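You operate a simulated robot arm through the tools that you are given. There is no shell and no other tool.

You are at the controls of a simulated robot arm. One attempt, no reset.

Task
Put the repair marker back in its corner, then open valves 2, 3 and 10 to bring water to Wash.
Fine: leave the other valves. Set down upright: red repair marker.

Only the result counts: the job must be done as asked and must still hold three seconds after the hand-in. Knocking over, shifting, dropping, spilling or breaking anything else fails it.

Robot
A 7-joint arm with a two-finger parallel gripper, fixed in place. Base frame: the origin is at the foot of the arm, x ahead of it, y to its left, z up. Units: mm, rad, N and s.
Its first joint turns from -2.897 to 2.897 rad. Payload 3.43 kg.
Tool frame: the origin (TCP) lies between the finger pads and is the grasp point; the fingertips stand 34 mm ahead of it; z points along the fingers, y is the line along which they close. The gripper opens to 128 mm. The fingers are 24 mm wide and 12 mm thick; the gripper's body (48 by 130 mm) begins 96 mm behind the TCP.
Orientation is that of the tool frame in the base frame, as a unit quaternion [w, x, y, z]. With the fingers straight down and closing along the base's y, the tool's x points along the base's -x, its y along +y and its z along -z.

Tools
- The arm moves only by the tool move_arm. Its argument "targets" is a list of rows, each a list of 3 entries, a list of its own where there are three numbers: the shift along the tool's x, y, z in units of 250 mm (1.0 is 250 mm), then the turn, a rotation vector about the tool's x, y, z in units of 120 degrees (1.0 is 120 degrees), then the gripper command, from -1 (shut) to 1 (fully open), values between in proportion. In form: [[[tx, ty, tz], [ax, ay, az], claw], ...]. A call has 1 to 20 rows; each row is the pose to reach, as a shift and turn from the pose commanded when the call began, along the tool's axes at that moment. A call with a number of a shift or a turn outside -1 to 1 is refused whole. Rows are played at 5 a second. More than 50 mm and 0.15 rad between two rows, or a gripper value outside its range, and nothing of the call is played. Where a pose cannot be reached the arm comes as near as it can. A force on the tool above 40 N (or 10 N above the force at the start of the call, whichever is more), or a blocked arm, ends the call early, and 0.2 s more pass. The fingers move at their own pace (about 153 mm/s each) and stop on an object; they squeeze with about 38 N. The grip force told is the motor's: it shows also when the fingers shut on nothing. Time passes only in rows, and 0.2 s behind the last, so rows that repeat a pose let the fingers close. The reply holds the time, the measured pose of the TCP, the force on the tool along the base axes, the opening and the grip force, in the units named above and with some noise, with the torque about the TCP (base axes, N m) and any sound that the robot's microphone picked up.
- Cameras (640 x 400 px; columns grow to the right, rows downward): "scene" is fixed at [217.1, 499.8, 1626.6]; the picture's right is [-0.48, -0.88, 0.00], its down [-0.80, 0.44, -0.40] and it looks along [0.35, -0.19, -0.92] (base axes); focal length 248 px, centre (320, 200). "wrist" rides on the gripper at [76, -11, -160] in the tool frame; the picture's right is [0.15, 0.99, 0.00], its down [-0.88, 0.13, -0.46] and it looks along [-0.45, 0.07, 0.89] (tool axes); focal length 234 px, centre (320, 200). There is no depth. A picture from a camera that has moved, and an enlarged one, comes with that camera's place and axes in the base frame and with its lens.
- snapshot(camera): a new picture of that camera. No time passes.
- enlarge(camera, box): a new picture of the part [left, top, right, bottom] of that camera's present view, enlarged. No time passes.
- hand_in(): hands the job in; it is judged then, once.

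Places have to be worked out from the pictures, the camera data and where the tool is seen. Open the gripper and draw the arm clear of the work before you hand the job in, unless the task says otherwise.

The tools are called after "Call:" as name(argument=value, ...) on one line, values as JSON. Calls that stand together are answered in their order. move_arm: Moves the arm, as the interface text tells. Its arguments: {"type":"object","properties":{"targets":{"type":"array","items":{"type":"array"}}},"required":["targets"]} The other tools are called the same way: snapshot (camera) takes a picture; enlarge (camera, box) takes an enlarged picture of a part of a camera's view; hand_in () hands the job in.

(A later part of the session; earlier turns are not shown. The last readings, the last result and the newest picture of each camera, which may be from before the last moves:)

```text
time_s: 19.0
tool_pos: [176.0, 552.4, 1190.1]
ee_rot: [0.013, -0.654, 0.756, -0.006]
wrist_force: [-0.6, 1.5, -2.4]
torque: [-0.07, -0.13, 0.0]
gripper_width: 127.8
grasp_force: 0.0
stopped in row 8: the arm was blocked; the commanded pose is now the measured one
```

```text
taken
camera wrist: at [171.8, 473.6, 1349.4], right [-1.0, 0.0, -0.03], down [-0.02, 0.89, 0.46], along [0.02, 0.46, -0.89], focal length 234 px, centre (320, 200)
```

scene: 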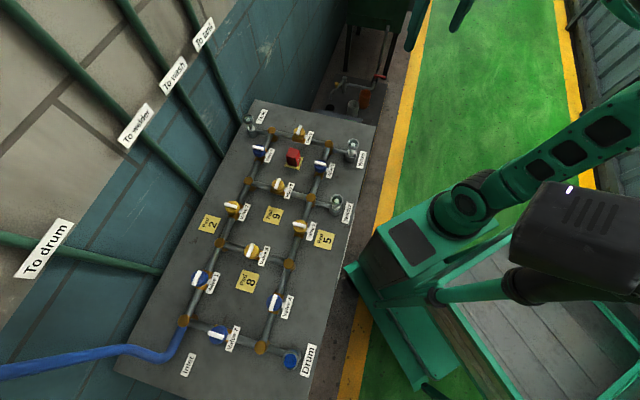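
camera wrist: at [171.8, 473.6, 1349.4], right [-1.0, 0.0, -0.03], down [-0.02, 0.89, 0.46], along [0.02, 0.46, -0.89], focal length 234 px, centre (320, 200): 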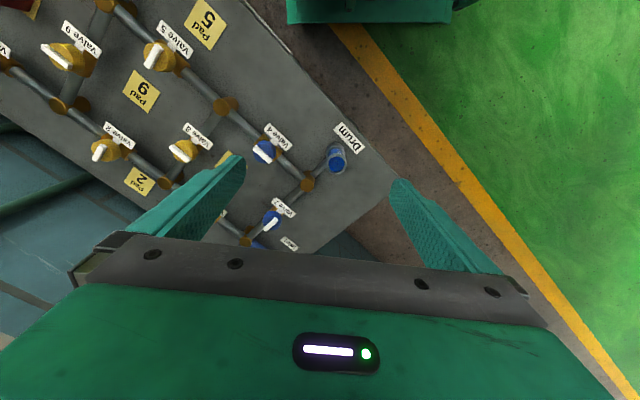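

The arm met a limit but this view shows the Drum end cleanly; enlarging it.

Call:
enlarge(camera="wrist", box=[260, 100, 420, 260])

Call:
enlarge(camera="wrist", box=[0, 0, 260, 180])

```text
2.50 times, centred on (340, 180) of wrist
camera zoom: at [171.8, 473.6, 1349.4], right [-1.0, 0.0, -0.03], down [-0.02, 0.89, 0.46], along [0.02, 0.46, -0.89], focal length 585 px, centre (270, 250)
```

zoom: 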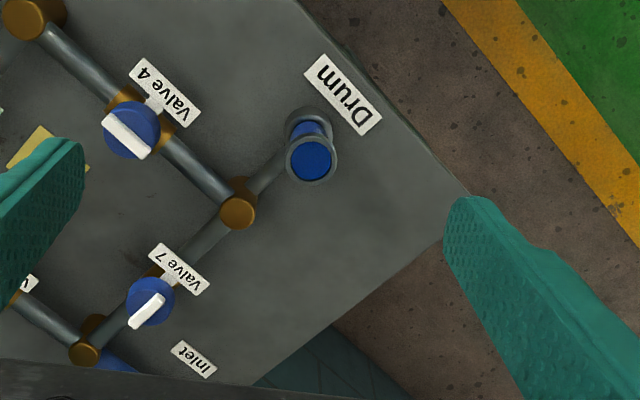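

```text
2.22 times, centred on (130, 90) of wrist
camera zoom: at [171.8, 473.6, 1349.4], right [-1.0, 0.0, -0.03], down [-0.02, 0.89, 0.46], along [0.02, 0.46, -0.89], focal length 520 px, centre (742, 444)
```

zoom: 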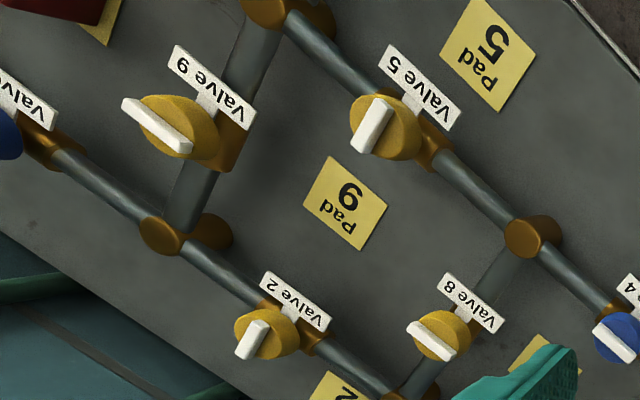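

No markings at the Drum end either. I check the scene view to see how the arm is placed and why it was blocked.

Call:
snapshot(camera="scene")

```text
taken
```

scene: 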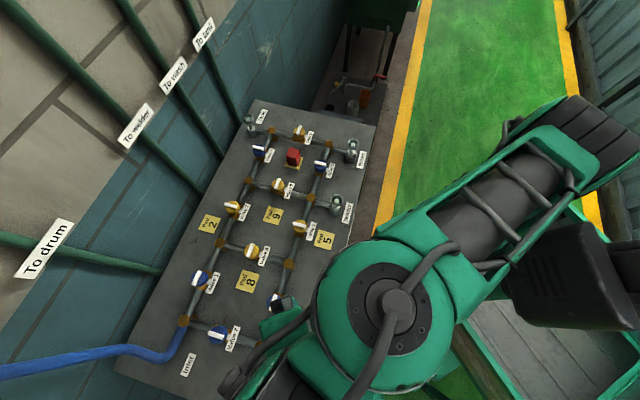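

The arm is fine. Before deciding, I search the far corners and strips again at maximum zoom for faint outlines.

Call:
enlarge(camera="scene", box=[110, 340, 190, 400])

Call:
enlarge(camera="scene", box=[180, 340, 260, 400])

Call:
enlarge(camera="wrist", box=[320, 130, 400, 200])

Call:
enlarge(camera="wrist", box=[280, 180, 370, 255])

Call:
enlarge(camera="scene", box=[250, 95, 310, 135])

Call:
enlarge(camera="scene", box=[330, 115, 380, 150])

```text
6.67 times, centred on (150, 370) of scene
camera zoom: at [217.1, 499.8, 1626.6], right [-0.48, -0.88, 0.0], down [-0.8, 0.44, -0.4], along [0.35, -0.19, -0.92], focal length 1650 px, centre (1453, -933)
```

zoom: 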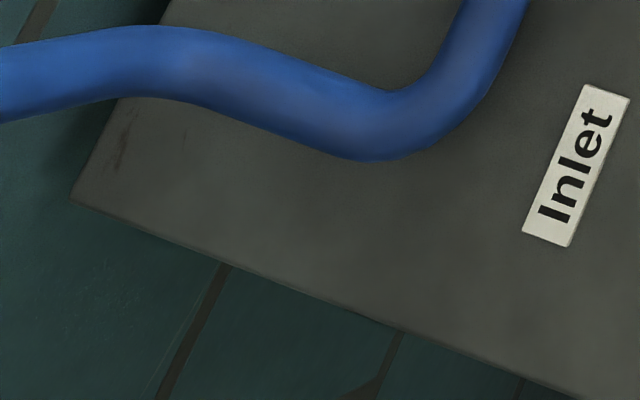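

```text
6.67 times, centred on (220, 370) of scene
camera zoom: at [217.1, 499.8, 1626.6], right [-0.48, -0.88, 0.0], down [-0.8, 0.44, -0.4], along [0.35, -0.19, -0.92], focal length 1650 px, centre (987, -933)
```

zoom: 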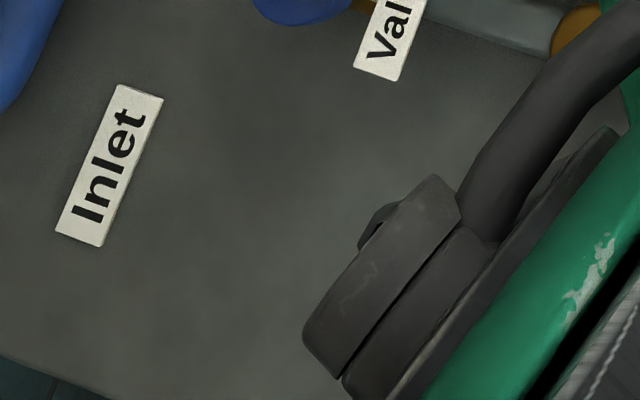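

```text
5.71 times, centred on (360, 165) of wrist
camera zoom: at [171.8, 473.6, 1349.4], right [-1.0, 0.0, -0.03], down [-0.02, 0.89, 0.46], along [0.02, 0.46, -0.89], focal length 1338 px, centre (91, 400)
```

zoom: 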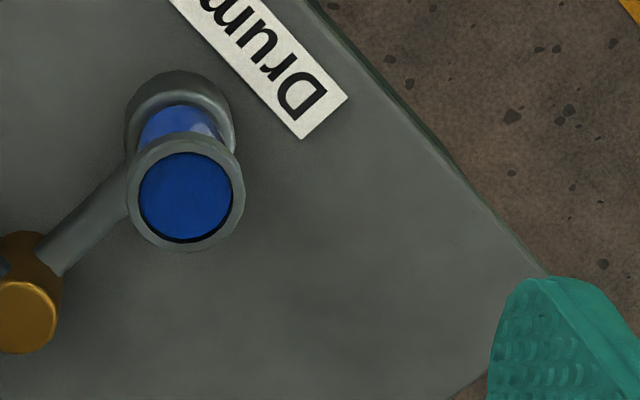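

```text
5.33 times, centred on (325, 218) of wrist
camera zoom: at [171.8, 473.6, 1349.4], right [-1.0, 0.0, -0.03], down [-0.02, 0.89, 0.46], along [0.02, 0.46, -0.89], focal length 1249 px, centre (293, 107)
```

zoom: 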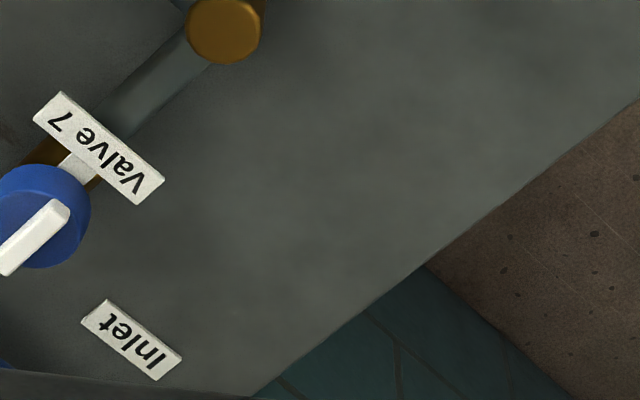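

```text
10.00 times, centred on (280, 115) of scene
camera zoom: at [217.1, 499.8, 1626.6], right [-0.48, -0.88, 0.0], down [-0.8, 0.44, -0.4], along [0.35, -0.19, -0.92], focal length 2475 px, centre (720, 1050)
```

zoom: 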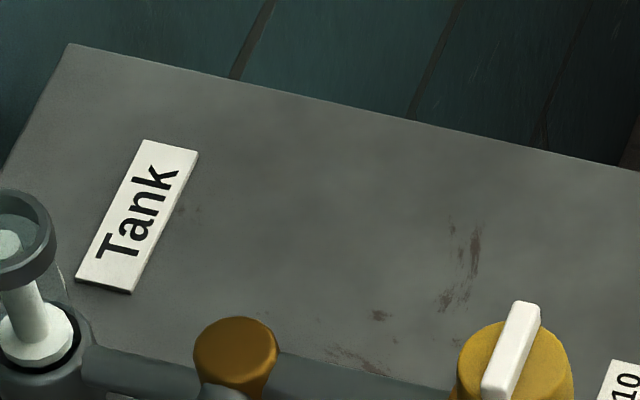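

```text
11.43 times, centred on (355, 132) of scene
camera zoom: at [217.1, 499.8, 1626.6], right [-0.48, -0.88, 0.0], down [-0.8, 0.44, -0.4], along [0.35, -0.19, -0.92], focal length 2828 px, centre (-80, 971)
```

zoom: 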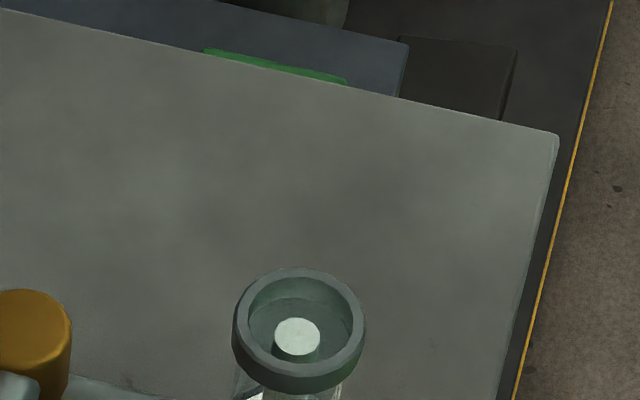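

No corner is marked anywhere visible. The marker's wall-side and end faces are still unseen and may carry a hint, so I go above the marker next (closing direction aligned with its faces), looking at it on the way.

Call:
move_arm(targets=[[[0.038, -0.16, 0], [0, 0, 0.051], 1], [[0.076, -0.321, 0], [0, 0, 0.102], 1], [[0.113, -0.481, 0], [0, 0, 0.153], 1], [[0.151, -0.642, 0], [0, 0, 0.204], 1], [[0.189, -0.802, 0], [0, 0, 0.255], 1], [[0.227, -0.963, 0], [0, 0, 0.306], 1], [[0.227, -0.963, 0], [0, 0, 0.306], 1]])

```text
time_s: 20.6
tool_pos: [387.1, 466.2, 1193.1]
ee_rot: [0.009, -0.402, 0.916, -0.003]
wrist_force: [-0.3, 1.0, 0.5]
torque: [0.01, 0.02, 0.01]
gripper_width: 128.0
grasp_force: 0.1
```

Continuing to above the marker, aligning yaw to 45°.

Call:
move_arm(targets=[[[-0.063, -0.16, 0], [-0.0012, 0.0014, 0.004], 1], [[-0.126, -0.319, 0], [-0.0024, 0.0028, 0.008], 1], [[-0.189, -0.479, 0], [-0.0036, 0.0041, 0.012], 1], [[-0.252, -0.638, 0], [-0.0048, 0.0055, 0.016], 1], [[-0.315, -0.798, 0], [-0.006, 0.0069, 0.0199], 1], [[-0.315, -0.798, 0], [-0.006, 0.0069, 0.0199], 1]])

Call:
snapshot(camera="wrist")

```text
time_s: 22.0
tool_pos: [587.3, 389.8, 1197.1]
ee_rot: [0.001, -0.384, 0.923, 0.0]
wrist_force: [-0.7, 0.5, 0.0]
torque: [0.0, 0.0, 0.01]
gripper_width: 128.0
grasp_force: 0.0
```

```text
taken
camera wrist: at [541.7, 327.9, 1356.1], right [-0.8, 0.59, 0.0], down [0.53, 0.72, 0.46], along [0.27, 0.37, -0.89], focal length 234 px, centre (320, 200)
```

wrist: 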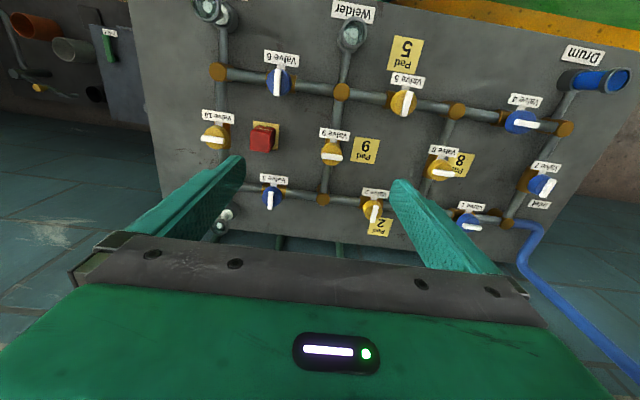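

From here the whole panel is clear: valves 1, 4, 7 are open (bar along pipe), the rest closed (bar across). I move directly above the marker at z≈1080.

Call:
move_arm(targets=[[[-0.047, -0.109, 0.117], [0, 0, 0], 1], [[-0.0945, -0.218, 0.234], [0, 0, 0], 0.4], [[-0.142, -0.327, 0.351], [0, 0, 0], 0.0], [[-0.189, -0.436, 0.468], [0, 0, 0], 0.0], [[-0.189, -0.436, 0.468], [0, 0, 0], 0.0]])

Call:
snapshot(camera="wrist")

Call:
snapshot(camera="scene")

```text
time_s: 23.2
tool_pos: [697.1, 345.9, 1079.8]
ee_rot: [0.001, -0.384, 0.923, 0.0]
wrist_force: [-0.3, -0.3, 0.1]
torque: [0.03, 0.01, 0.01]
gripper_width: 63.9
grasp_force: 0.1
```

```text
taken
camera wrist: at [650.7, 284.6, 1239.4], right [-0.8, 0.6, 0.0], down [0.53, 0.72, 0.46], along [0.27, 0.37, -0.89], focal length 234 px, centre (320, 200)
```

wrist: 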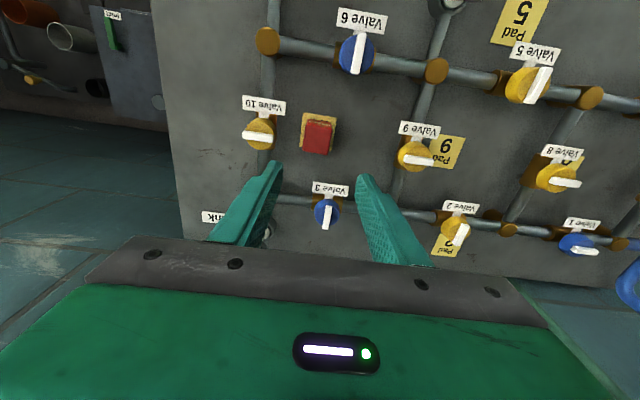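

```text
taken
```

scene: 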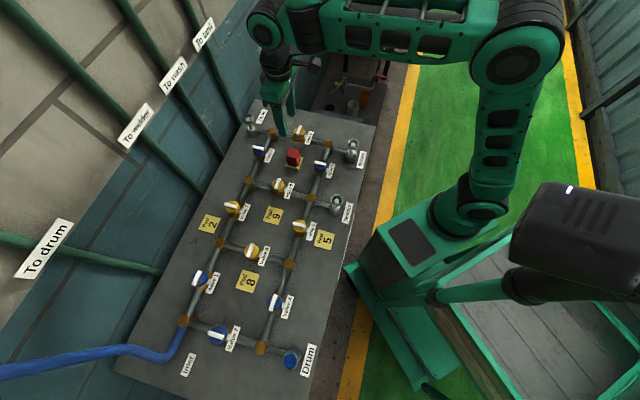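

I enlarge around the marker and the nearby valves to measure positions and clearances.

Call:
enlarge(camera="wrist", box=[230, 80, 390, 180])

Call:
enlarge(camera="wrist", box=[290, 150, 370, 240])

Call:
enlarge(camera="scene", box=[240, 110, 340, 180])

```text
4.00 times, centred on (310, 130) of wrist
camera zoom: at [650.7, 284.6, 1239.4], right [-0.8, 0.6, 0.0], down [0.53, 0.72, 0.46], along [0.27, 0.37, -0.89], focal length 937 px, centre (360, 480)
```

zoom: 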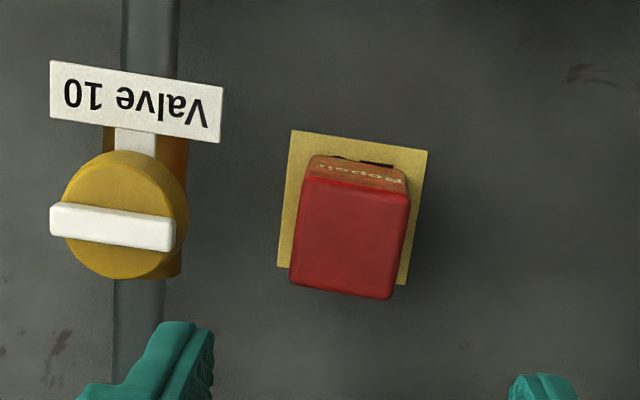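

```text
4.44 times, centred on (330, 195) of wrist
camera zoom: at [650.7, 284.6, 1239.4], right [-0.8, 0.6, 0.0], down [0.53, 0.72, 0.46], along [0.27, 0.37, -0.89], focal length 1041 px, centre (276, 222)
```

zoom: 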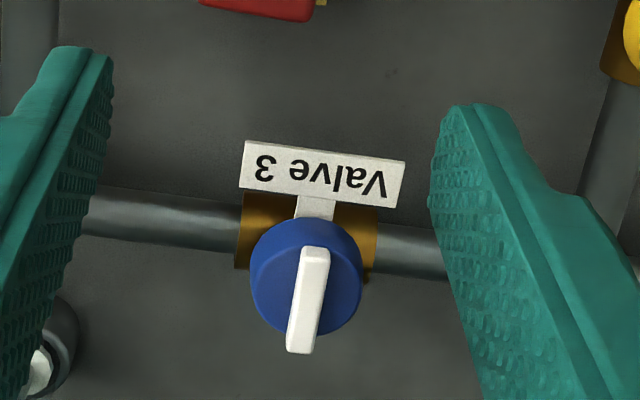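

```text
5.71 times, centred on (290, 145) of scene
camera zoom: at [217.1, 499.8, 1626.6], right [-0.48, -0.88, 0.0], down [-0.8, 0.44, -0.4], along [0.35, -0.19, -0.92], focal length 1414 px, centre (491, 514)
```

zoom: 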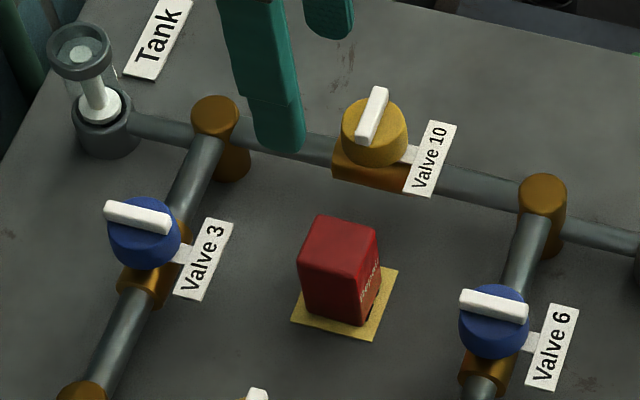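

The marker is centred at about (699, 345.5), 38 mm square, top near z≈895; the fingers (64 mm open) straddle it clear of valve 10's knob. I descend to TCP z≈886.

Call:
move_arm(targets=[[[-0.003, -0.004, 0.18], [0, 0, 0], 0], [[-0.005, -0.006, 0.36], [0, 0, 0], 0], [[-0.005, -0.006, 0.54], [0, 0, 0], 0], [[-0.005, -0.006, 0.66], [0, 0, 0], 0], [[-0.005, -0.006, 0.775], [0, 0, 0], 0], [[-0.005, -0.006, 0.775], [0, 0, 0], 0]])

Call:
snapshot(camera="wrist")

Call:
enlarge(camera="scene", box=[250, 100, 350, 180])

```text
time_s: 24.6
tool_pos: [697.7, 344.9, 886.1]
ee_rot: [0.002, -0.383, 0.924, 0.0]
wrist_force: [-0.1, -0.2, -0.6]
torque: [0.03, 0.03, -0.02]
gripper_width: 64.1
grasp_force: 0.0
```

```text
taken
camera wrist: at [652.5, 283.8, 1044.6], right [-0.8, 0.6, 0.0], down [0.53, 0.72, 0.46], along [0.27, 0.37, -0.89], focal length 234 px, centre (320, 200)
```

wrist: 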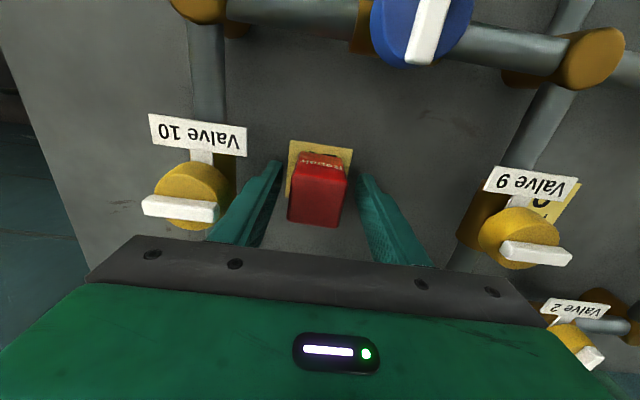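

```text
5.00 times, centred on (300, 140) of scene
camera zoom: at [217.1, 499.8, 1626.6], right [-0.48, -0.88, 0.0], down [-0.8, 0.44, -0.4], along [0.35, -0.19, -0.92], focal length 1237 px, centre (420, 500)
```

zoom: 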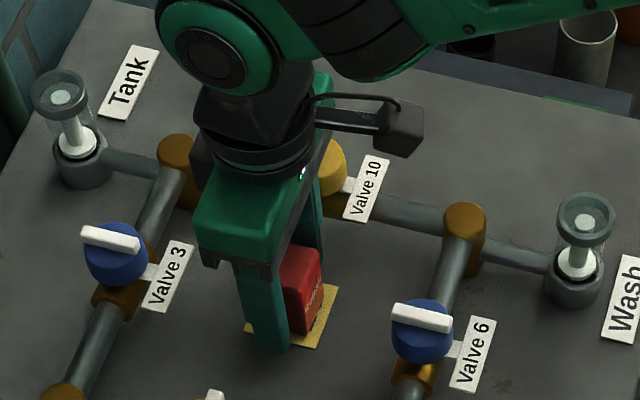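

I check the lateral centring of the fingers on the marker with an enlarged wrist view.

Call:
enlarge(camera="wrist", box=[230, 120, 410, 250])

Call:
enlarge(camera="scene", box=[285, 135, 325, 180])

```text
3.08 times, centred on (320, 185) of wrist
camera zoom: at [652.5, 283.8, 1044.6], right [-0.8, 0.6, 0.0], down [0.53, 0.72, 0.46], along [0.27, 0.37, -0.89], focal length 720 px, centre (320, 246)
```

zoom: 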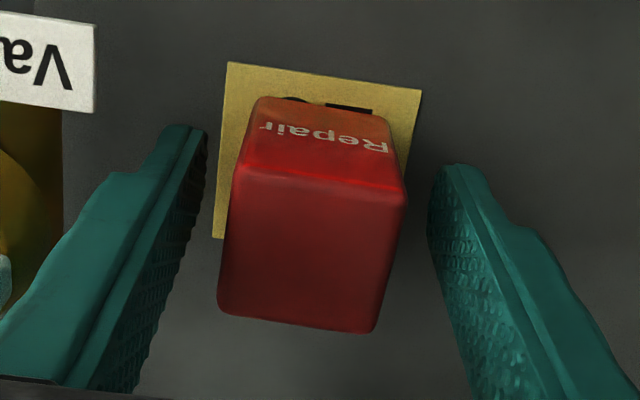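

```text
8.89 times, centred on (305, 158) of scene
camera zoom: at [217.1, 499.8, 1626.6], right [-0.48, -0.88, 0.0], down [-0.8, 0.44, -0.4], along [0.35, -0.19, -0.92], focal length 2200 px, centre (453, 578)
```

zoom: 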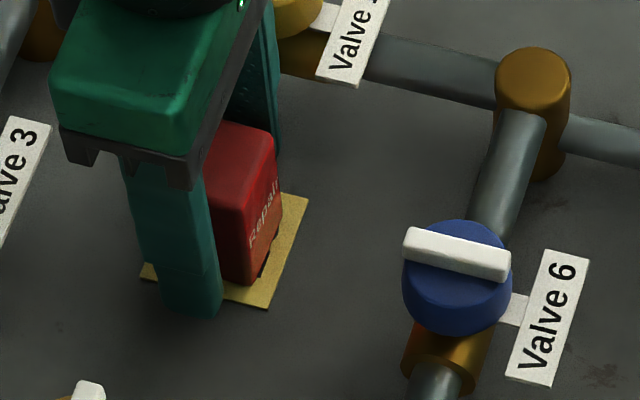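

The marker is within ~3 mm of the finger centre. I close the gripper.

Call:
move_arm(targets=[[[0, 0, 0], [0, 0, 0], -0.3], [[0, 0, 0], [0, 0, 0], -0.6], [[0, 0, 0], [0, 0, 0], -1], [[0, 0, 0], [0, 0, 0], -1]])

```text
time_s: 25.6
tool_pos: [699.2, 345.9, 887.3]
ee_rot: [0.001, -0.383, 0.924, -0.001]
wrist_force: [0.7, -0.3, -0.4]
torque: [-0.01, 0.02, -0.01]
gripper_width: 39.5
grasp_force: 38.3
```

The marker is gripped (39.5 mm wide, 38 N). I lift it straight up 200 mm.

Call:
move_arm(targets=[[[0, 0, -0.08], [0, 0, 0], -1], [[0, 0, -0.24], [0, 0, 0], -1], [[0, 0, -0.4], [0, 0, 0], -1], [[0, 0, -0.6], [0, 0, 0], -1], [[0, 0, -0.8], [0, 0, 0], -1], [[0, 0, -0.8], [0, 0, 0], -1]])

Call:
snapshot(camera="wrist")

Call:
enlarge(camera="scene", box=[240, 90, 360, 180])

```text
time_s: 27.0
tool_pos: [702.3, 347.4, 1087.3]
ee_rot: [0.002, -0.383, 0.924, -0.001]
wrist_force: [0.0, -0.2, -0.8]
torque: [0.06, -0.01, -0.02]
gripper_width: 39.6
grasp_force: 37.6
```

```text
taken
camera wrist: at [654.0, 286.3, 1246.3], right [-0.8, 0.6, 0.0], down [0.53, 0.72, 0.46], along [0.27, 0.37, -0.89], focal length 234 px, centre (320, 200)
```

wrist: 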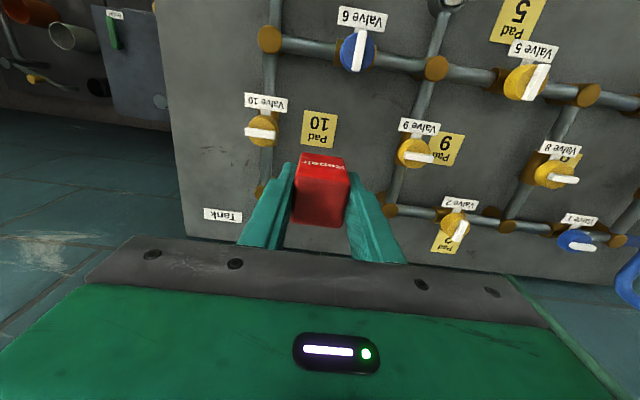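

```text
4.44 times, centred on (300, 135) of scene
camera zoom: at [217.1, 499.8, 1626.6], right [-0.48, -0.88, 0.0], down [-0.8, 0.44, -0.4], along [0.35, -0.19, -0.92], focal length 1100 px, centre (409, 489)
```

zoom: 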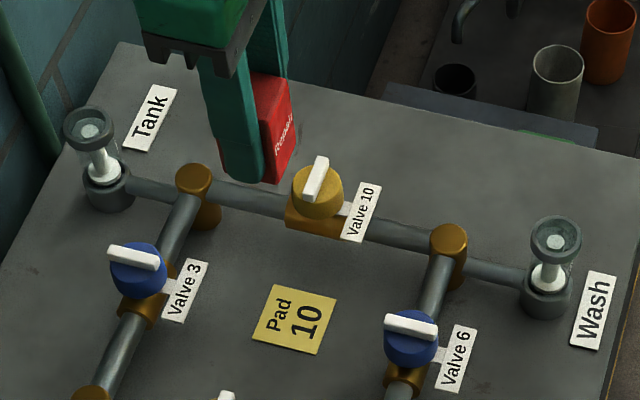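

Pad 10 is now visible under where it stood, so the marker was on Pad 10. I rotate the marker in the air so that the scene camera can see its wall-side face.

Call:
move_arm(targets=[[[0, 0, 0], [0, 0, -0.0648], -1], [[0, 0, 0], [0, 0, -0.1296], -1], [[0, 0, 0], [0, 0, -0.1944], -1], [[0, 0, 0], [0, 0, -0.2592], -1], [[0, 0, 0], [0, 0, -0.324], -1], [[0, 0, 0], [0, 0, -0.3888], -1], [[0, 0, 0], [0, 0, -0.4536], -1], [[0, 0, 0], [0, 0, -0.5184], -1], [[0, 0, 0], [0, 0, -0.5833], -1], [[0, 0, 0], [0, 0, -0.5833], -1]])

Call:
enlarge(camera="scene", box=[240, 80, 340, 150])

Call:
snapshot(camera="wrist")

```text
time_s: 29.2
tool_pos: [699.9, 346.2, 1087.0]
ee_rot: [-0.001, 0.844, -0.537, 0.0]
wrist_force: [0.0, 0.2, -0.8]
torque: [0.02, 0.03, 0.02]
gripper_width: 39.4
grasp_force: 37.4
```

```text
5.71 times, centred on (290, 115) of scene
camera zoom: at [217.1, 499.8, 1626.6], right [-0.48, -0.88, 0.0], down [-0.8, 0.44, -0.4], along [0.35, -0.19, -0.92], focal length 1414 px, centre (491, 686)
```

zoom: 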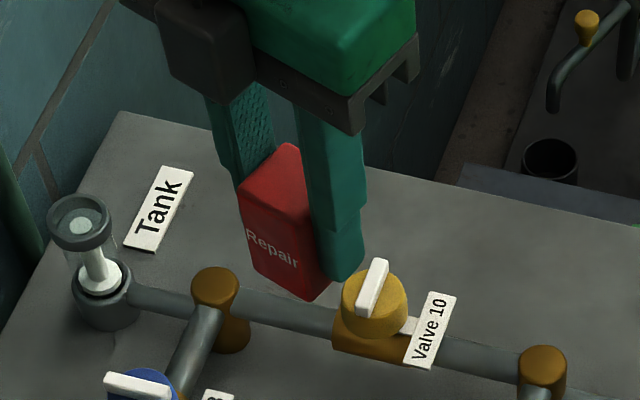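

```text
taken
camera wrist: at [741.3, 282.1, 1245.9], right [-0.83, -0.55, 0.0], down [-0.49, 0.74, 0.45], along [-0.25, 0.38, -0.89], focal length 234 px, centre (320, 200)
```

wrist: 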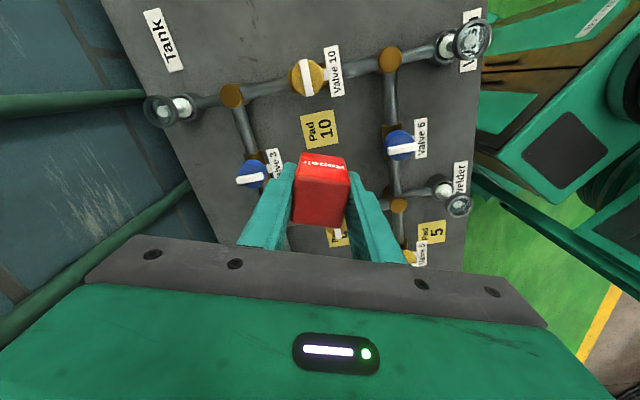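

Both broad faces just read "Repair", so no hint there. I carry the marker at this height toward the Wash corner to inspect that corner up close.

Call:
move_arm(targets=[[[0.104, 0.078, 0], [0, 0, 0.0648], -1], [[0.208, 0.156, 0], [0, 0, 0.1296], -1], [[0.312, 0.234, 0], [0, 0, 0.1944], -1], [[0.416, 0.312, 0], [0, 0, 0.2592], -1], [[0.519, 0.391, 0], [0, 0, 0.324], -1], [[0.623, 0.469, 0], [0, 0, 0.3888], -1], [[0.727, 0.547, 0], [0, 0, 0.4536], -1], [[0.831, 0.625, 0], [0, 0, 0.5184], -1], [[0.935, 0.703, 0], [0, 0, 0.5833], -1], [[0.935, 0.703, 0], [0, 0, 0.5833], -1]])

Call:
snapshot(camera="wrist")

Call:
snapshot(camera="scene")

```text
time_s: 31.4
tool_pos: [640.1, 59.4, 1085.9]
ee_rot: [0.0, -0.383, 0.924, -0.001]
wrist_force: [0.3, 0.1, -1.2]
torque: [-0.01, 0.0, 0.01]
gripper_width: 39.4
grasp_force: 38.5
```

```text
taken
camera wrist: at [593.8, -1.3, 1244.5], right [-0.8, 0.6, 0.0], down [0.53, 0.71, 0.46], along [0.27, 0.37, -0.89], focal length 234 px, centre (320, 200)
```

wrist: 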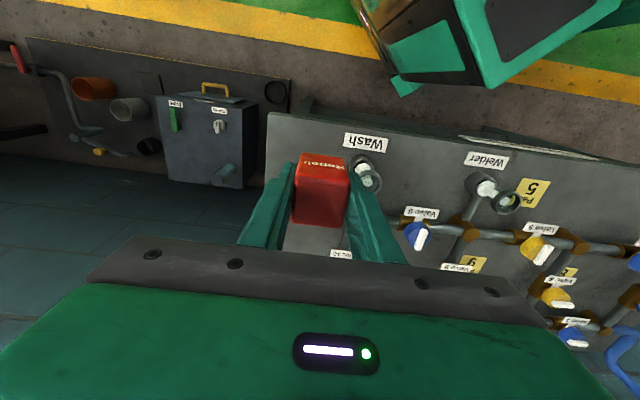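

```text
taken
```

scene: 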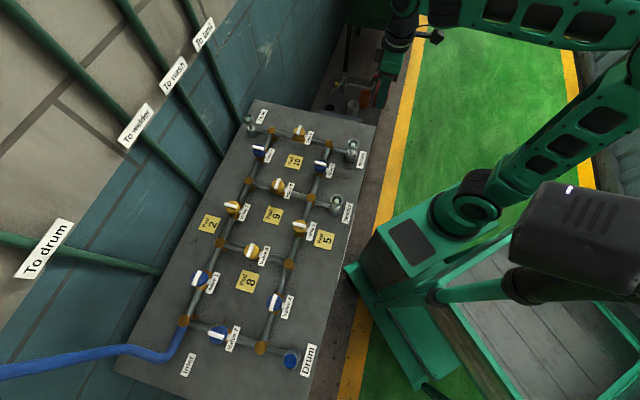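

I enlarge the Wash corner from this close viewpoint.

Call:
enlarge(camera="wrist", box=[255, 95, 385, 175])

Call:
enlarge(camera="wrist", box=[340, 110, 640, 300])

Call:
enlarge(camera="scene", box=[225, 90, 385, 200])

```text
4.92 times, centred on (320, 135) of wrist
camera zoom: at [593.8, -1.3, 1244.5], right [-0.8, 0.6, 0.0], down [0.53, 0.71, 0.46], along [0.27, 0.37, -0.89], focal length 1153 px, centre (320, 520)
```

zoom: 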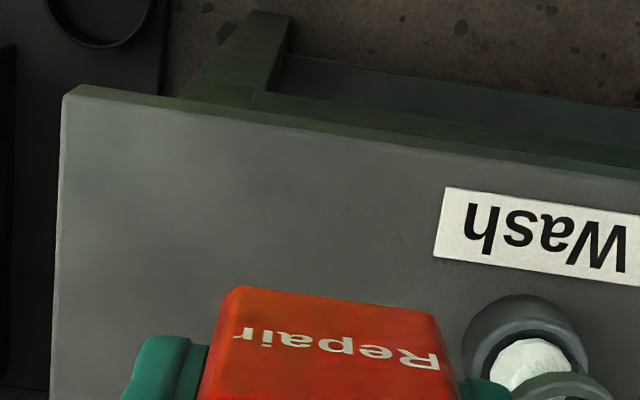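

```text
2.11 times, centred on (490, 205) of wrist
camera zoom: at [593.8, -1.3, 1244.5], right [-0.8, 0.6, 0.0], down [0.53, 0.71, 0.46], along [0.27, 0.37, -0.89], focal length 493 px, centre (-38, 190)
```

zoom: 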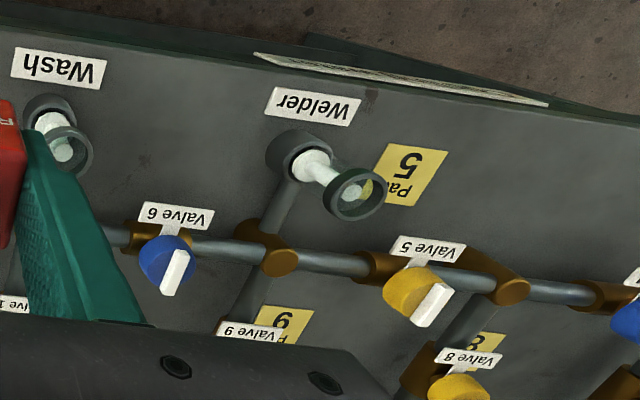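

```text
3.64 times, centred on (305, 145) of scene
camera zoom: at [217.1, 499.8, 1626.6], right [-0.48, -0.88, 0.0], down [-0.8, 0.44, -0.4], along [0.35, -0.19, -0.92], focal length 900 px, centre (374, 400)
```

zoom: 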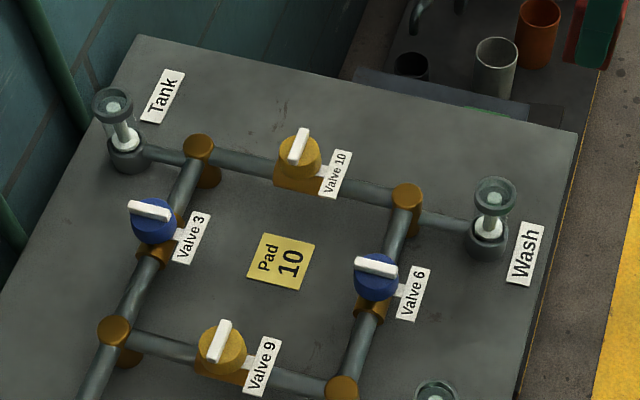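

The Wash corner is blank too; there are no home marks anywhere, so I weigh it: only the Wash and Drum front corners are within reach, and of these the Wash corner is the one next to Pad 10 and in full view of the scene camera. I take the middle of the free Wash corner, about (695, 85), and descend there first to just above the panel.

Call:
move_arm(targets=[[[-0.1127, -0.0417, 0], [0, 0, 0], -1], [[-0.2254, -0.0834, 0], [0, 0, 0], -1], [[-0.2254, -0.0834, 0.18], [0, 0, 0], -1], [[-0.2254, -0.0834, 0.36], [0, 0, 0], -1], [[-0.2254, -0.0834, 0.54], [0, 0, 0], -1], [[-0.2254, -0.0834, 0.68], [0, 0, 0], -1], [[-0.2254, -0.0834, 0.68], [0, 0, 0], -1]])

Call:
snapshot(camera="wrist")

Call:
enlarge(camera="scene", box=[300, 90, 400, 170])

```text
time_s: 33.0
tool_pos: [691.7, 85.7, 915.9]
ee_rot: [0.002, -0.383, 0.924, -0.001]
wrist_force: [-0.1, 0.9, -1.6]
torque: [-0.02, -0.06, -0.04]
gripper_width: 39.7
grasp_force: 37.9
```

```text
taken
camera wrist: at [646.8, 24.2, 1074.6], right [-0.8, 0.6, 0.0], down [0.53, 0.72, 0.46], along [0.27, 0.37, -0.89], focal length 234 px, centre (320, 200)
```

wrist: 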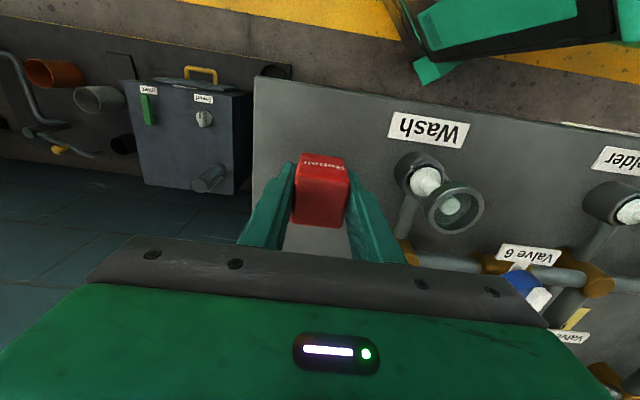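

```text
5.00 times, centred on (350, 130) of scene
camera zoom: at [217.1, 499.8, 1626.6], right [-0.48, -0.88, 0.0], down [-0.8, 0.44, -0.4], along [0.35, -0.19, -0.92], focal length 1237 px, centre (170, 550)
```

zoom: 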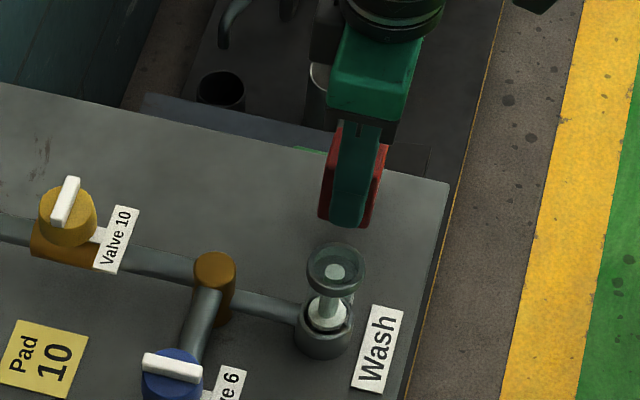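

The marker hangs over the free corner between the Wash outlet and the panel end with good clearance. I lower it gently until it touches the panel.

Call:
move_arm(targets=[[[0, 0, 0.05], [0, 0, 0], -1], [[0, 0, 0.09], [0, 0, 0], -1], [[0, 0, 0.108], [0, 0, 0], -1], [[0, 0, 0.114], [0, 0, 0], -1], [[0, 0, 0.118], [0, 0, 0], -1], [[0, 0, 0.118], [0, 0, 0], -1]])

Call:
enlarge(camera="scene", box=[320, 100, 390, 160])

Call:
enlarge(camera="wrist", box=[230, 120, 410, 250])

```text
time_s: 34.4
tool_pos: [692.9, 85.3, 887.2]
ee_rot: [0.001, -0.383, 0.924, -0.001]
wrist_force: [-0.1, 0.5, -1.1]
torque: [0.02, 0.02, 0.01]
gripper_width: 39.4
grasp_force: 38.1
```

```text
6.67 times, centred on (355, 130) of scene
camera zoom: at [217.1, 499.8, 1626.6], right [-0.48, -0.88, 0.0], down [-0.8, 0.44, -0.4], along [0.35, -0.19, -0.92], focal length 1650 px, centre (87, 667)
```

zoom: 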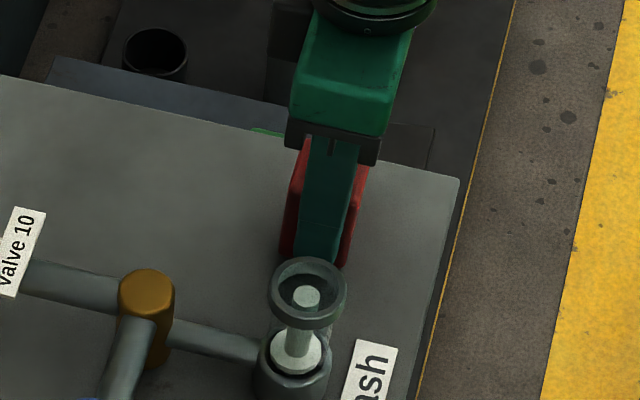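

```text
3.08 times, centred on (320, 185) of wrist
camera zoom: at [647.7, 23.2, 1045.7], right [-0.8, 0.6, 0.0], down [0.53, 0.72, 0.46], along [0.27, 0.37, -0.89], focal length 720 px, centre (320, 246)
```

zoom: 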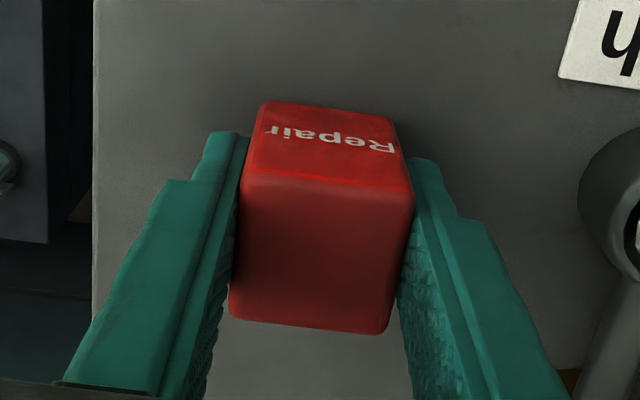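

No contact yet at z 887.2; I lower in 1 mm steps to feel the touch.

Call:
move_arm(targets=[[[0, 0, 0.004], [0, 0, 0], -1], [[0, 0, 0.008], [0, 0, 0], -1], [[0, 0, 0.008], [0, 0, 0], -1]])

```text
time_s: 35.2
tool_pos: [694.3, 85.3, 885.7]
ee_rot: [0.002, -0.383, 0.924, -0.001]
wrist_force: [-2.6, -2.8, 23.2]
torque: [-0.03, 0.47, -0.02]
gripper_width: 39.3
grasp_force: 38.3
```

Contact (23 N) — the marker stands on the panel. I ease off 1 mm and open the fingers to 64 mm.

Call:
move_arm(targets=[[[0, 0, -0.004], [0, 0, 0], -1], [[0, 0, -0.004], [0, 0, 0], -0.3], [[0, 0, -0.004], [0, 0, 0], 0], [[0, 0, -0.004], [0, 0, 0], 0]])

Call:
enlarge(camera="wrist", box=[230, 120, 410, 250])

```text
time_s: 36.2
tool_pos: [694.1, 84.9, 885.2]
ee_rot: [0.002, -0.382, 0.924, 0.0]
wrist_force: [0.1, 0.4, 0.0]
torque: [0.0, 0.0, -0.04]
gripper_width: 64.1
grasp_force: 0.1
```

```text
3.08 times, centred on (320, 185) of wrist
camera zoom: at [648.0, 23.3, 1044.5], right [-0.8, 0.6, 0.0], down [0.53, 0.72, 0.46], along [0.27, 0.37, -0.89], focal length 720 px, centre (320, 246)
```

zoom: 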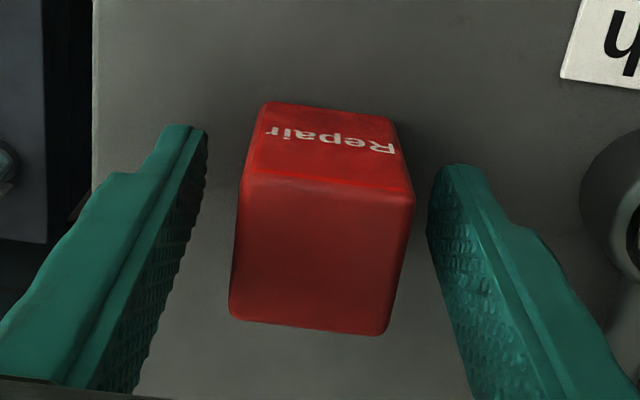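

Released and upright. I lift straight up clear of the marker.

Call:
move_arm(targets=[[[0, 0, -0.08], [0, 0, 0], 0], [[0, 0, -0.24], [0, 0, 0], 0], [[0, 0, -0.42], [0, 0, 0], 0], [[0, 0, -0.6], [0, 0, 0], 0], [[0, 0, -0.78], [0, 0, 0], 0], [[0, 0, -0.78], [0, 0, 0], 0]])

Call:
snapshot(camera="wrist")

Call:
enlarge(camera="scene", box=[240, 90, 400, 190])

```text
time_s: 37.6
tool_pos: [694.7, 83.7, 1080.8]
ee_rot: [0.001, -0.384, 0.923, 0.0]
wrist_force: [-0.5, -0.1, -0.4]
torque: [0.04, 0.0, -0.01]
gripper_width: 64.0
grasp_force: 0.1
```

```text
taken
camera wrist: at [647.2, 21.7, 1240.5], right [-0.8, 0.6, 0.0], down [0.53, 0.72, 0.46], along [0.27, 0.37, -0.89], focal length 234 px, centre (320, 200)
```

wrist: 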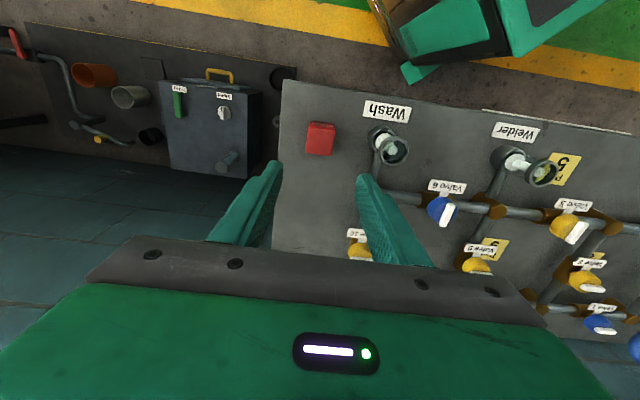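

```text
4.00 times, centred on (320, 140) of scene
camera zoom: at [217.1, 499.8, 1626.6], right [-0.48, -0.88, 0.0], down [-0.8, 0.44, -0.4], along [0.35, -0.19, -0.92], focal length 990 px, centre (320, 440)
```

zoom: 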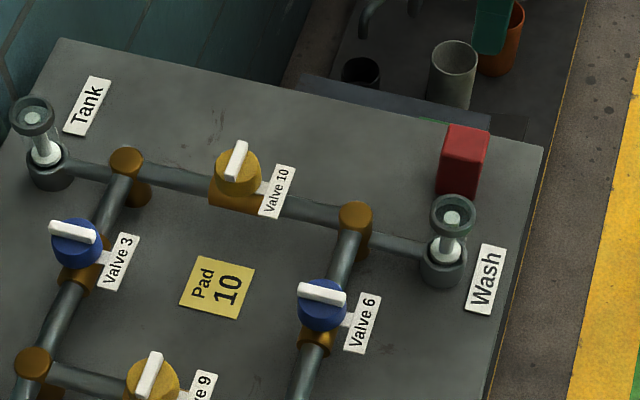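

The marker stands upright in the Wash corner, clear of everything. Next I go above valve 3, expected at about (753, 447).

Call:
move_arm(targets=[[[-0.15, 0.108, 0], [0, 0, 0], 0], [[-0.299, 0.216, 0], [0, 0, 0], 0], [[-0.449, 0.323, 0], [0, 0, 0], 0], [[-0.598, 0.431, 0], [0, 0, 0], 0]])

Call:
move_arm(targets=[[[-0.15, 0.108, 0], [0, 0, 0], 0], [[-0.299, 0.216, 0], [0, 0, 0], 0], [[-0.449, 0.323, 0], [0, 0, 0], 0], [[-0.598, 0.431, 0], [0, 0, 0], 0], [[-0.598, 0.431, 0], [0, 0, 0], 0]])

Call:
snapshot(camera="wrist")

```text
time_s: 38.6
tool_pos: [720.4, 267.8, 1080.7]
ee_rot: [0.001, -0.383, 0.924, -0.001]
wrist_force: [0.1, -0.5, 0.1]
torque: [0.08, -0.02, 0.0]
gripper_width: 64.2
grasp_force: 0.0
```

```text
time_s: 39.8
tool_pos: [751.9, 450.5, 1080.8]
ee_rot: [0.001, -0.383, 0.924, 0.0]
wrist_force: [0.0, 0.3, -0.1]
torque: [0.03, 0.04, -0.03]
gripper_width: 64.1
grasp_force: 0.1
```

```text
taken
camera wrist: at [706.8, 388.7, 1239.8], right [-0.8, 0.6, 0.0], down [0.53, 0.72, 0.46], along [0.27, 0.37, -0.89], focal length 234 px, centre (320, 200)
```

wrist: 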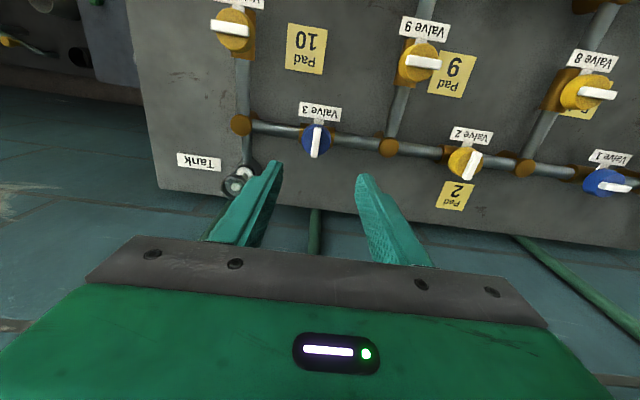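

Call:
enlarge(camera="wrist", box=[285, 90, 365, 170])

Call:
enlarge(camera="scene", box=[240, 135, 280, 165])

Call:
enlarge(camera="wrist", box=[200, 0, 280, 60])

Call:
enlarge(camera="wrist", box=[430, 120, 500, 200])

```text
5.00 times, centred on (325, 130) of wrist
camera zoom: at [706.8, 388.7, 1239.8], right [-0.8, 0.6, 0.0], down [0.53, 0.72, 0.46], along [0.27, 0.37, -0.89], focal length 1171 px, centre (295, 550)
```

zoom: 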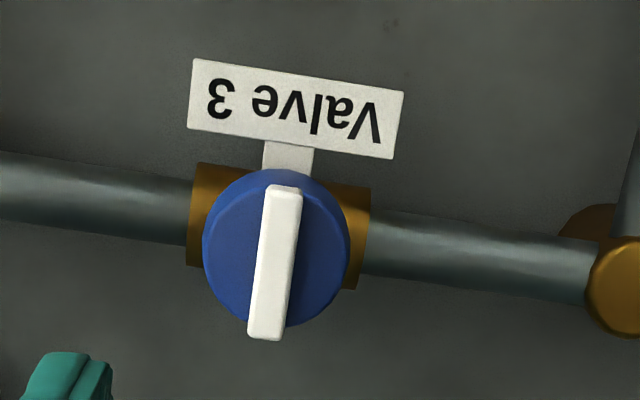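

```text
13.33 times, centred on (260, 150) of scene
camera zoom: at [217.1, 499.8, 1626.6], right [-0.48, -0.88, 0.0], down [-0.8, 0.44, -0.4], along [0.35, -0.19, -0.92], focal length 3300 px, centre (1120, 867)
```

zoom: 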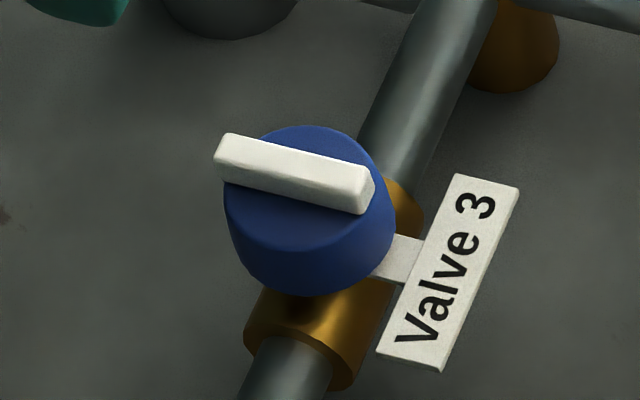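

```text
6.67 times, centred on (240, 30) of wrist
camera zoom: at [706.8, 388.7, 1239.8], right [-0.8, 0.6, 0.0], down [0.53, 0.72, 0.46], along [0.27, 0.37, -0.89], focal length 1561 px, centre (853, 1333)
```

zoom: 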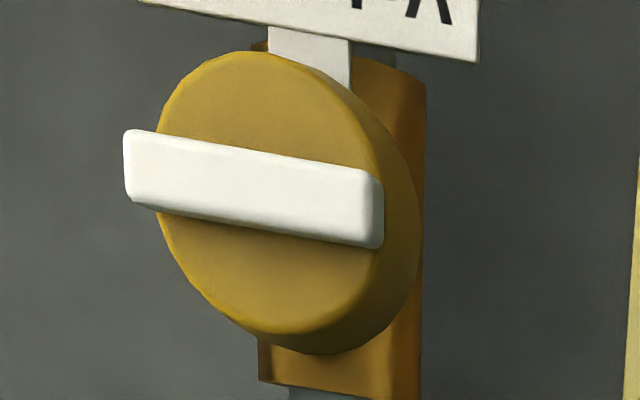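

```text
5.00 times, centred on (465, 160) of wrist
camera zoom: at [706.8, 388.7, 1239.8], right [-0.8, 0.6, 0.0], down [0.53, 0.72, 0.46], along [0.27, 0.37, -0.89], focal length 1171 px, centre (-405, 400)
```

zoom: 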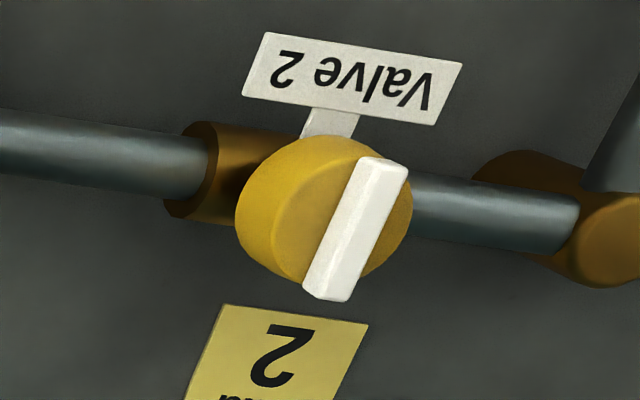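

Bar top of valve 3 triangulates to about (754, 446, 923), lying along the cross direction (closed), so my present yaw already straddles it. I descend to tips ~18 mm above the bar with fingers at ~36 mm, then check alignment.

Call:
move_arm(targets=[[[0.007, -0.019, 0.1], [0, 0, 0], -0.3], [[0.007, -0.019, 0.22], [0, 0, 0], -0.44], [[0.007, -0.019, 0.33], [0, 0, 0], -0.44], [[0.007, -0.019, 0.423], [0, 0, 0], -0.44], [[0.007, -0.019, 0.423], [0, 0, 0], -0.44]])

Call:
enlarge(camera="wrist", box=[240, 110, 400, 240])

Call:
enlarge(camera="scene", box=[230, 120, 290, 170])

```text
time_s: 41.0
tool_pos: [755.0, 444.5, 977.1]
ee_rot: [0.001, -0.382, 0.924, 0.0]
wrist_force: [0.1, -0.2, 0.6]
torque: [-0.01, 0.02, 0.0]
gripper_width: 35.8
grasp_force: 0.1
```

```text
3.08 times, centred on (320, 175) of wrist
camera zoom: at [709.6, 382.5, 1135.5], right [-0.8, 0.6, 0.0], down [0.53, 0.72, 0.46], along [0.27, 0.37, -0.89], focal length 720 px, centre (320, 277)
```

zoom: 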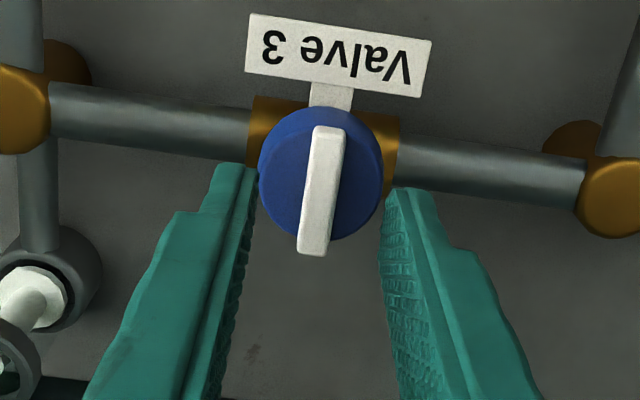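

```text
8.00 times, centred on (260, 145) of scene
camera zoom: at [217.1, 499.8, 1626.6], right [-0.48, -0.88, 0.0], down [-0.8, 0.44, -0.4], along [0.35, -0.19, -0.92], focal length 1980 px, centre (800, 640)
```

zoom: 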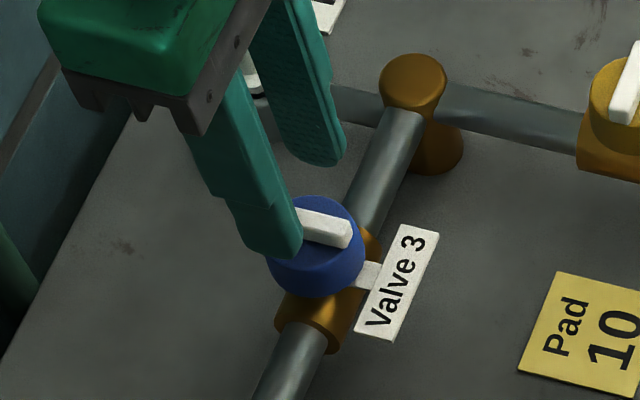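

Bar is centred between the fingers within a millimetre. I lower 27 mm so the tips straddle the bar just above the knob.

Call:
move_arm(targets=[[[0, 0, 0.05], [0, 0, 0], -0.44], [[0, 0, 0.08], [0, 0, 0], -0.44], [[0, 0, 0.1], [0, 0, 0], -0.44], [[0, 0, 0.108], [0, 0, 0], -0.44], [[0, 0, 0.108], [0, 0, 0], -0.44]])

Call:
enlarge(camera="wrist", box=[240, 110, 400, 240])

Call:
enlarge(camera="scene", box=[230, 120, 290, 170])

```text
time_s: 41.9
tool_pos: [742.9, 444.3, 965.2]
ee_rot: [0.01, -0.383, 0.924, -0.002]
wrist_force: [1.1, -0.2, 0.0]
torque: [0.06, 0.12, 0.01]
gripper_width: 35.6
grasp_force: 0.1
stopped in row 4: the force on the tool passed its limit at 44 N (the readings are from after the stop); the commanded pose is now the measured one
```

```text
3.08 times, centred on (320, 175) of wrist
camera zoom: at [694.5, 382.4, 1122.3], right [-0.8, 0.6, -0.01], down [0.52, 0.71, 0.47], along [0.29, 0.37, -0.88], focal length 720 px, centre (320, 277)
```

zoom: 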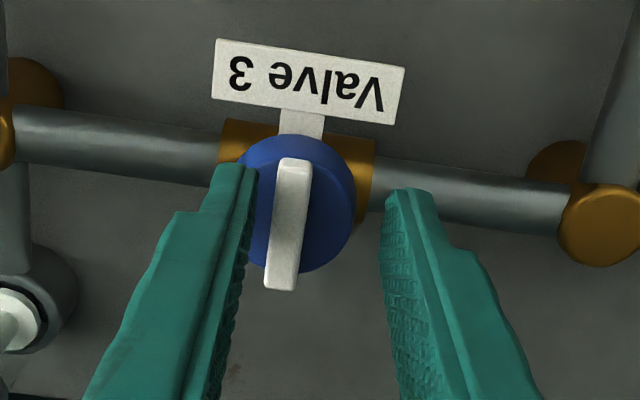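

```text
8.00 times, centred on (260, 145) of scene
camera zoom: at [217.1, 499.8, 1626.6], right [-0.48, -0.88, 0.0], down [-0.8, 0.44, -0.4], along [0.35, -0.19, -0.92], focal length 1980 px, centre (800, 640)
```

zoom: 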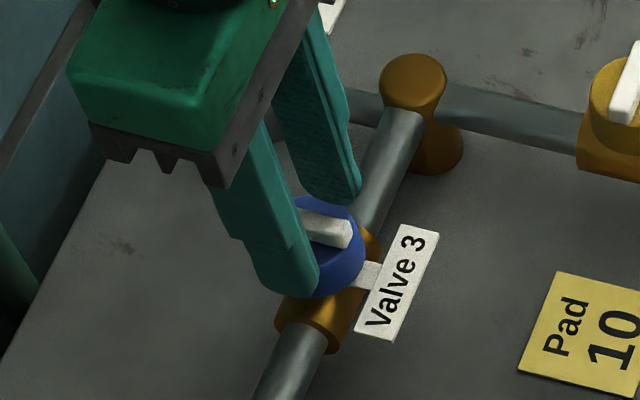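

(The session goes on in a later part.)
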